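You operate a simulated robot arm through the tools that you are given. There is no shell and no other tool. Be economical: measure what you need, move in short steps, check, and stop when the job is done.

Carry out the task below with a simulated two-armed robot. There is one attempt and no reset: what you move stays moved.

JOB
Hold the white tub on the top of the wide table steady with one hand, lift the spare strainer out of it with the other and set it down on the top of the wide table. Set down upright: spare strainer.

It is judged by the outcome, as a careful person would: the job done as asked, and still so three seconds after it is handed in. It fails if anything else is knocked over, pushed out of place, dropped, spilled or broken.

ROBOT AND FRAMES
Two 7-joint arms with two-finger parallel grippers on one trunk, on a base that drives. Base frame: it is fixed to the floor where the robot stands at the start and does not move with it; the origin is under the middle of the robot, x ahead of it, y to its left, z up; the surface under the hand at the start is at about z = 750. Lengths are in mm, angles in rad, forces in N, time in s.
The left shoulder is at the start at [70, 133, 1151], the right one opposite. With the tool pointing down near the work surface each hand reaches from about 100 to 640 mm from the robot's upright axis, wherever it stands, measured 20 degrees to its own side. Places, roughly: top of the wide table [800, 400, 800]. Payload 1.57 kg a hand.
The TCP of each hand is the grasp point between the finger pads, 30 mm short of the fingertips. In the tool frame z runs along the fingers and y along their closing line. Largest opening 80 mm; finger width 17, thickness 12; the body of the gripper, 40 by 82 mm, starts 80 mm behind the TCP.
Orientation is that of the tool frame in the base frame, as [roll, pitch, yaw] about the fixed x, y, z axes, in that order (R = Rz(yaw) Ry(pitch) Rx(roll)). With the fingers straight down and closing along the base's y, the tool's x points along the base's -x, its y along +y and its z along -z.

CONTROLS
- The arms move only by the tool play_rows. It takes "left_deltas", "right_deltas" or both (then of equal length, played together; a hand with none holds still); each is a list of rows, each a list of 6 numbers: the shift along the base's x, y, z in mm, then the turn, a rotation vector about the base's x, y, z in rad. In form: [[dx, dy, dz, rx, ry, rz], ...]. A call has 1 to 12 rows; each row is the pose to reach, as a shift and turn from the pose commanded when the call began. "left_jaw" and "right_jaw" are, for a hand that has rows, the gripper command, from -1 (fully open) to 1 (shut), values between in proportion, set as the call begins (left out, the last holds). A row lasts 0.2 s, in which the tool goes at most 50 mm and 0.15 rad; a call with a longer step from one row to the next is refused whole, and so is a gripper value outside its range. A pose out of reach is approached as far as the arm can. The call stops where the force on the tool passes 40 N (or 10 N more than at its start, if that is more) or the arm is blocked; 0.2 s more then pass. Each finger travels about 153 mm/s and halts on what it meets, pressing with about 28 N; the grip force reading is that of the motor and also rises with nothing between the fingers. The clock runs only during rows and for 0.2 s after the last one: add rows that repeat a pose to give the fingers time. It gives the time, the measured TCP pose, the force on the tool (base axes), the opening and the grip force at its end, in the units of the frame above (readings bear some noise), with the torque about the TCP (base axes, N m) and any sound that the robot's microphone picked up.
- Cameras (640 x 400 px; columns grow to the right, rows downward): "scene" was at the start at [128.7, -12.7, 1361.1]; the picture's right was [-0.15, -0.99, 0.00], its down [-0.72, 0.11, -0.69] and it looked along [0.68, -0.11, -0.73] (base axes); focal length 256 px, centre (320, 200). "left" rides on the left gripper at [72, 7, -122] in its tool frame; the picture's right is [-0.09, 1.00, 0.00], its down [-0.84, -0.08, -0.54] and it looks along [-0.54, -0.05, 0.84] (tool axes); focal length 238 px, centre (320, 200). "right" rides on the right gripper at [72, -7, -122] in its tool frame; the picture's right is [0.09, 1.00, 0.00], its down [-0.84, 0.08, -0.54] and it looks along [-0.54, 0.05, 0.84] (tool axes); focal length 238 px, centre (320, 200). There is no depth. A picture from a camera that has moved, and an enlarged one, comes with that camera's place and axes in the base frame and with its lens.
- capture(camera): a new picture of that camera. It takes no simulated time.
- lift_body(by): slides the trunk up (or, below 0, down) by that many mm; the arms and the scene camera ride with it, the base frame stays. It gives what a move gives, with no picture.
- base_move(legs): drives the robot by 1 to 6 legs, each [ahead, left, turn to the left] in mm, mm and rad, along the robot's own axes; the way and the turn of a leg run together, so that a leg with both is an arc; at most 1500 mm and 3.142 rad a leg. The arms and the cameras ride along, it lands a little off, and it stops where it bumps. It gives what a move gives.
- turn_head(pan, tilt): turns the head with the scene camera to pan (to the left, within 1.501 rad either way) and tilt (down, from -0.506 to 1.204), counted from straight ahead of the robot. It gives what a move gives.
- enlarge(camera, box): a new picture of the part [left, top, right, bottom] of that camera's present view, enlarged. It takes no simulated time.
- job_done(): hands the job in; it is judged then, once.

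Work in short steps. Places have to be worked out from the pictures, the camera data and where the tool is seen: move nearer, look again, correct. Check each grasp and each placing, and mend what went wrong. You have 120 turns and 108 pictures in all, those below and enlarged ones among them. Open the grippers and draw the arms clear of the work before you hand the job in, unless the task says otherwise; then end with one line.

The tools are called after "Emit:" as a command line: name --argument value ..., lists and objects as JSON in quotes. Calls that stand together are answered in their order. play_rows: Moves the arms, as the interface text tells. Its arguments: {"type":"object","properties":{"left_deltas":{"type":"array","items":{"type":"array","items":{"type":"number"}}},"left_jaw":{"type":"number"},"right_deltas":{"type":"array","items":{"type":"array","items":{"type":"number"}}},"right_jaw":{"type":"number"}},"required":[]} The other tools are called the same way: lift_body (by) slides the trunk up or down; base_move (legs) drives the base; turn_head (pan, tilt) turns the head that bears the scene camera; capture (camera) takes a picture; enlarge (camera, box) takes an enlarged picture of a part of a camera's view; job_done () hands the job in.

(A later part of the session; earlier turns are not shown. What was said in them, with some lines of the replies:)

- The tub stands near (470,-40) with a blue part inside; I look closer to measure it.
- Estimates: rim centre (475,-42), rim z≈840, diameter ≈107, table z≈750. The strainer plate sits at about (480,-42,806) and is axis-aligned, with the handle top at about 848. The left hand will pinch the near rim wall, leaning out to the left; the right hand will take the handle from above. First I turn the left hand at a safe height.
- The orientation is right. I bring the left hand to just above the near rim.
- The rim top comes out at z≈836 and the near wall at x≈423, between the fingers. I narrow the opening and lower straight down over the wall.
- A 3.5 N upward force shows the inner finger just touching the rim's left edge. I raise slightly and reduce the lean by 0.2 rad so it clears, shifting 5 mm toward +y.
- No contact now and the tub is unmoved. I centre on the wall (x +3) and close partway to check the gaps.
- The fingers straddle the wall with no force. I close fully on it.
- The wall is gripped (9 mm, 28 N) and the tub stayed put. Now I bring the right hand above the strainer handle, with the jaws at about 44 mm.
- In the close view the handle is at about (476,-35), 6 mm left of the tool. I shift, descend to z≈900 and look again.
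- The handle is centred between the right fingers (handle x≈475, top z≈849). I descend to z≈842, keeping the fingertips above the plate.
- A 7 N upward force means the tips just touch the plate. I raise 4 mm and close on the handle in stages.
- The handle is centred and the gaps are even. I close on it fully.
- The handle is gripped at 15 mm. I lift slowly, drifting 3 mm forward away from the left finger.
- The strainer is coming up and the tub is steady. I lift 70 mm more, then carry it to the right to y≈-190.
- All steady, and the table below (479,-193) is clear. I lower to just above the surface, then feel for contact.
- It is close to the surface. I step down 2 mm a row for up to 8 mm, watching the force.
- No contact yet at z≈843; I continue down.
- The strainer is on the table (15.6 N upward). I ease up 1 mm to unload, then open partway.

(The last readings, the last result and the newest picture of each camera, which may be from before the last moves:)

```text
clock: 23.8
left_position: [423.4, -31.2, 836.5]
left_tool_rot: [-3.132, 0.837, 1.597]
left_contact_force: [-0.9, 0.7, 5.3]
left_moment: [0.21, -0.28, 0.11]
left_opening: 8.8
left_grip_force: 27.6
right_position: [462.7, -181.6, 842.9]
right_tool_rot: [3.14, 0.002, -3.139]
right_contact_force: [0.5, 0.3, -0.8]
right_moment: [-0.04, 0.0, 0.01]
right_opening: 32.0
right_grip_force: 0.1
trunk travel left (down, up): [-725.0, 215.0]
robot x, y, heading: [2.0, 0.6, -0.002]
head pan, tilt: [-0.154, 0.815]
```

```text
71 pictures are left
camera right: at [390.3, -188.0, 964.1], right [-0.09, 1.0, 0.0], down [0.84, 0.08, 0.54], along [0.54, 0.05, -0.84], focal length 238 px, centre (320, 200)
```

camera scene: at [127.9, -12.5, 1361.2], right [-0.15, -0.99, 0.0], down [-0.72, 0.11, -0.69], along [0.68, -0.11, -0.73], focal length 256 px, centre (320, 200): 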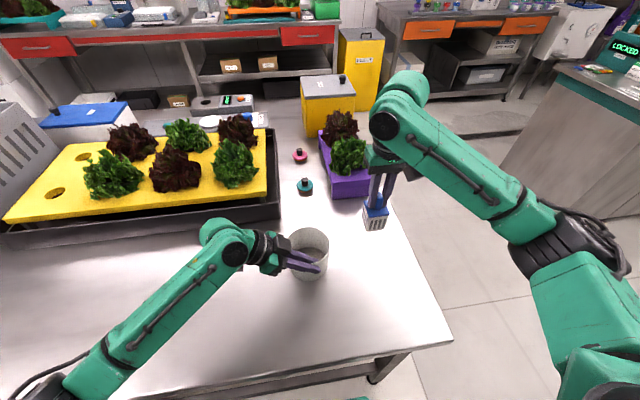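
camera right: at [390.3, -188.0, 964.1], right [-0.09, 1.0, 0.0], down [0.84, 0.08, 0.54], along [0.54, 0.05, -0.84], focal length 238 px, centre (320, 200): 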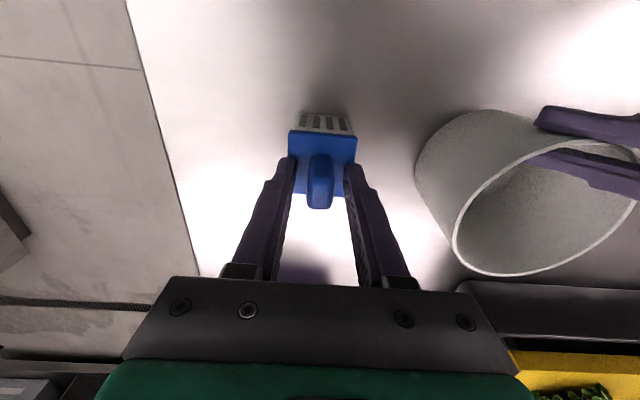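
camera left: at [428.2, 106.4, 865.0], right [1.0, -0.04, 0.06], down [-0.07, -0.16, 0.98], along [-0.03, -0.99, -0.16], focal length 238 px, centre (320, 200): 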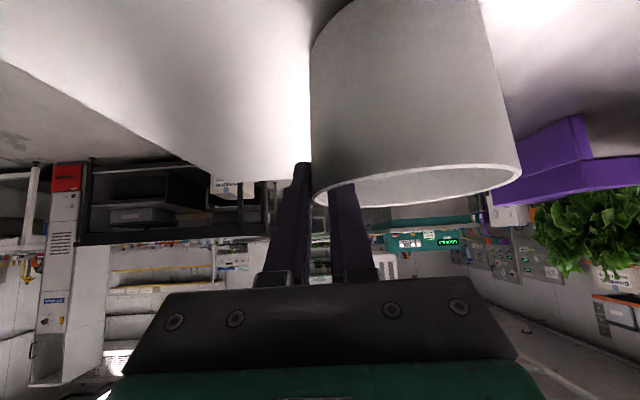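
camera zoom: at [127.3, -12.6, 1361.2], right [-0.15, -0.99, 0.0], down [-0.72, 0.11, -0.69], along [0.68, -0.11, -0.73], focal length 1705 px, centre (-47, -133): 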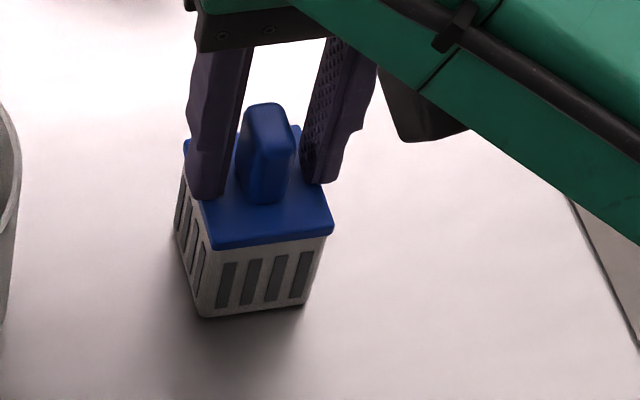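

The strainer stands free and upright with the fingers clear of the handle. I raise the right hand straight up and away.

Emit:
play_rows --right_deltas '[[0, 0, 15, 0, 0, 0], [0, 0, 40, 0, 0, 0], [0, 0, 80, 0, 0, 0], [0, 0, 120, 0, 0, 0], [0, -20, 160, 0, 0, 0], [0, -50, 200, 0, 0, 0], [0, -80, 240, 0, 0, 0]]'

Emit:
play_rows --left_deltas '[[0, 0, 0, 0, 0, 0], [0, 0, 0, 0, 0, 0], [0, 0, 0, 0, 0, 0]]' --left_jaw 0.5

Emit:
capture --camera "scene"

Emit:
enlarge --camera "right" --box '[320, 40, 560, 200]'

```text
clock: 25.4
left_position: [423.6, -31.6, 835.8]
left_tool_rot: [-3.133, 0.836, 1.601]
left_contact_force: [-0.9, 0.7, 5.5]
left_moment: [0.11, -0.25, 0.09]
left_opening: 9.0
left_grip_force: 27.5
right_position: [460.2, -264.5, 1081.4]
right_tool_rot: [3.139, 0.001, -3.141]
right_contact_force: [-0.4, -0.2, -0.2]
right_moment: [0.02, 0.02, 0.02]
right_opening: 31.8
right_grip_force: 0.0
trunk travel left (down, up): [-725.0, 215.0]
robot x, y, heading: [1.9, -0.2, -0.0]
head pan, tilt: [-0.154, 0.815]
```

```text
clock: 26.2
left_position: [423.9, -32.8, 835.0]
left_tool_rot: [-3.127, 0.836, 1.603]
left_contact_force: [0.1, 0.3, 0.7]
left_moment: [0.01, -0.01, 0.0]
left_opening: 20.1
left_grip_force: 0.0
right_position: [461.3, -263.1, 1081.7]
right_tool_rot: [-3.141, -0.001, -3.14]
right_contact_force: [-0.1, 0.2, -0.5]
right_moment: [-0.01, 0.01, 0.0]
right_opening: 32.2
right_grip_force: 0.0
trunk travel left (down, up): [-725.0, 215.0]
robot x, y, heading: [-0.3, 1.4, 0.002]
head pan, tilt: [-0.154, 0.815]
```

```text
70 pictures are left
camera scene: at [128.9, -12.7, 1361.1], right [-0.15, -0.99, 0.0], down [-0.72, 0.11, -0.69], along [0.68, -0.11, -0.73], focal length 256 px, centre (320, 200)
```

scene: 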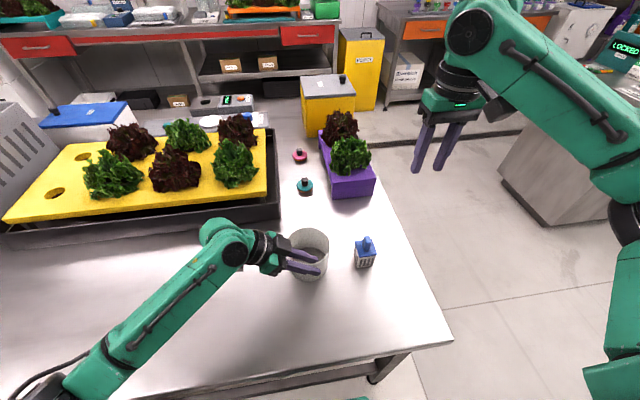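

```text
2.50 times, centred on (440, 120) of right
camera zoom: at [390.0, -269.8, 1203.1], right [-0.09, 1.0, 0.0], down [0.84, 0.08, 0.54], along [0.54, 0.05, -0.84], focal length 596 px, centre (20, 400)
```

zoom: 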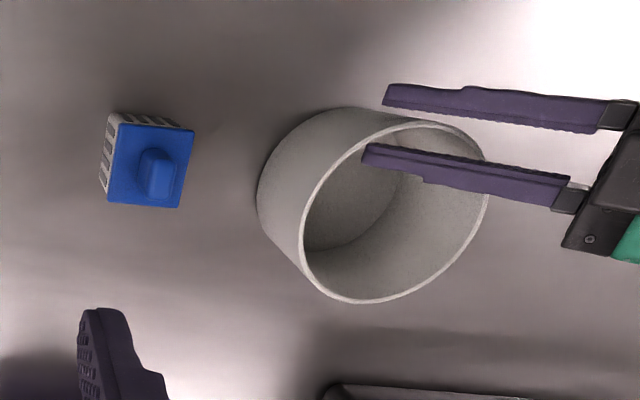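

The left fingers are clear of the wall and the force is zero. I lift straight up, then retreat to the left.

Emit:
play_rows --left_deltas '[[0, 0, 12, 0, 0, 0], [0, 0, 27, 0, 0, 0], [0, 0, 45, 0, 0, 0], [0, 0, 75, 0, 0, 0], [0, 30, 105, 0, 0, 0], [0, 70, 130, 0, 0, 0], [0, 110, 150, 0, 0, 0], [0, 150, 170, 0, 0, 0]]'

Emit:
play_rows --left_deltas '[[0, 0, 0, 0, 0, 0], [0, 0, 0, 0, 0, 0]]' --left_jaw -1 --right_deltas '[[0, 0, 0, 0, 0, 0], [0, 0, 0, 0, 0, 0]]' --right_jaw -1

Emit:
capture --camera "scene"

Emit:
enlarge --camera "scene" --box '[270, 210, 400, 290]'

```text
clock: 28.0
left_position: [422.3, 117.2, 1007.1]
left_tool_rot: [-3.132, 0.836, 1.602]
left_contact_force: [0.1, 0.0, -0.2]
left_moment: [-0.02, -0.05, 0.0]
left_opening: 19.9
left_grip_force: 0.1
right_position: [461.1, -263.7, 1081.5]
right_tool_rot: [-3.138, -0.001, -3.14]
right_contact_force: [-0.8, -0.1, 0.3]
right_moment: [-0.01, 0.03, -0.03]
right_opening: 32.1
right_grip_force: 0.1
trunk travel left (down, up): [-725.0, 215.0]
robot x, y, heading: [-2.2, 1.1, -0.004]
head pan, tilt: [-0.154, 0.815]
```

```text
clock: 28.6
left_position: [422.8, 118.0, 1009.0]
left_tool_rot: [-3.132, 0.836, 1.599]
left_contact_force: [0.1, 0.0, -0.2]
left_moment: [-0.03, 0.01, -0.01]
left_opening: 80.1
left_grip_force: 0.0
right_position: [462.5, -262.7, 1081.9]
right_tool_rot: [-3.14, 0.0, -3.141]
right_contact_force: [0.3, 0.1, -0.2]
right_moment: [-0.02, 0.0, -0.01]
right_opening: 80.1
right_grip_force: 0.1
trunk travel left (down, up): [-725.0, 215.0]
robot x, y, heading: [-1.4, 1.8, 0.001]
head pan, tilt: [-0.154, 0.815]
```

```text
68 pictures are left
camera scene: at [128.5, -12.4, 1361.1], right [-0.15, -0.99, 0.0], down [-0.72, 0.11, -0.69], along [0.68, -0.11, -0.73], focal length 256 px, centre (320, 200)
```

scene: 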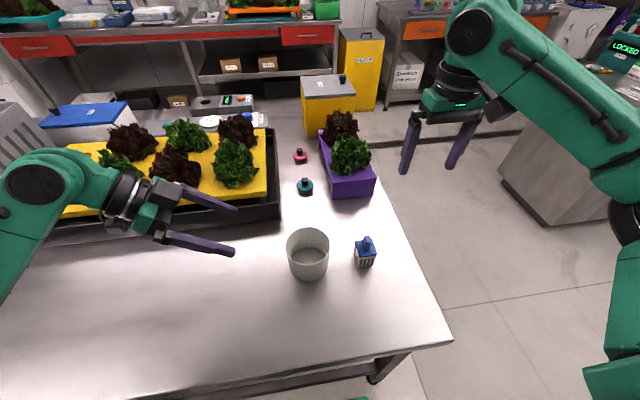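

```text
4.92 times, centred on (335, 250) of scene
camera zoom: at [128.5, -12.4, 1361.1], right [-0.15, -0.99, 0.0], down [-0.72, 0.11, -0.69], along [0.68, -0.11, -0.73], focal length 1259 px, centre (246, -46)
```

zoom: 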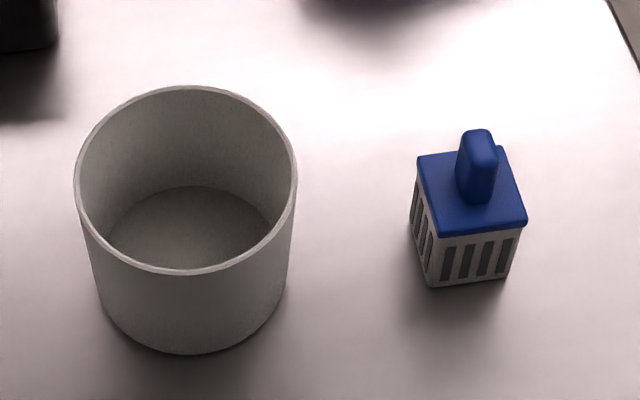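

The strainer stands upright on the table, the tub is in its place, and both arms are clear with the grippers open. I hand the job in.

Emit:
job_done

```text
The job is handed in.
```

The spare strainer is out of the white tub and standing upright on the wide table. The left hand held the tub while the right lifted, the tub is still in place, and nothing else was disturbed.
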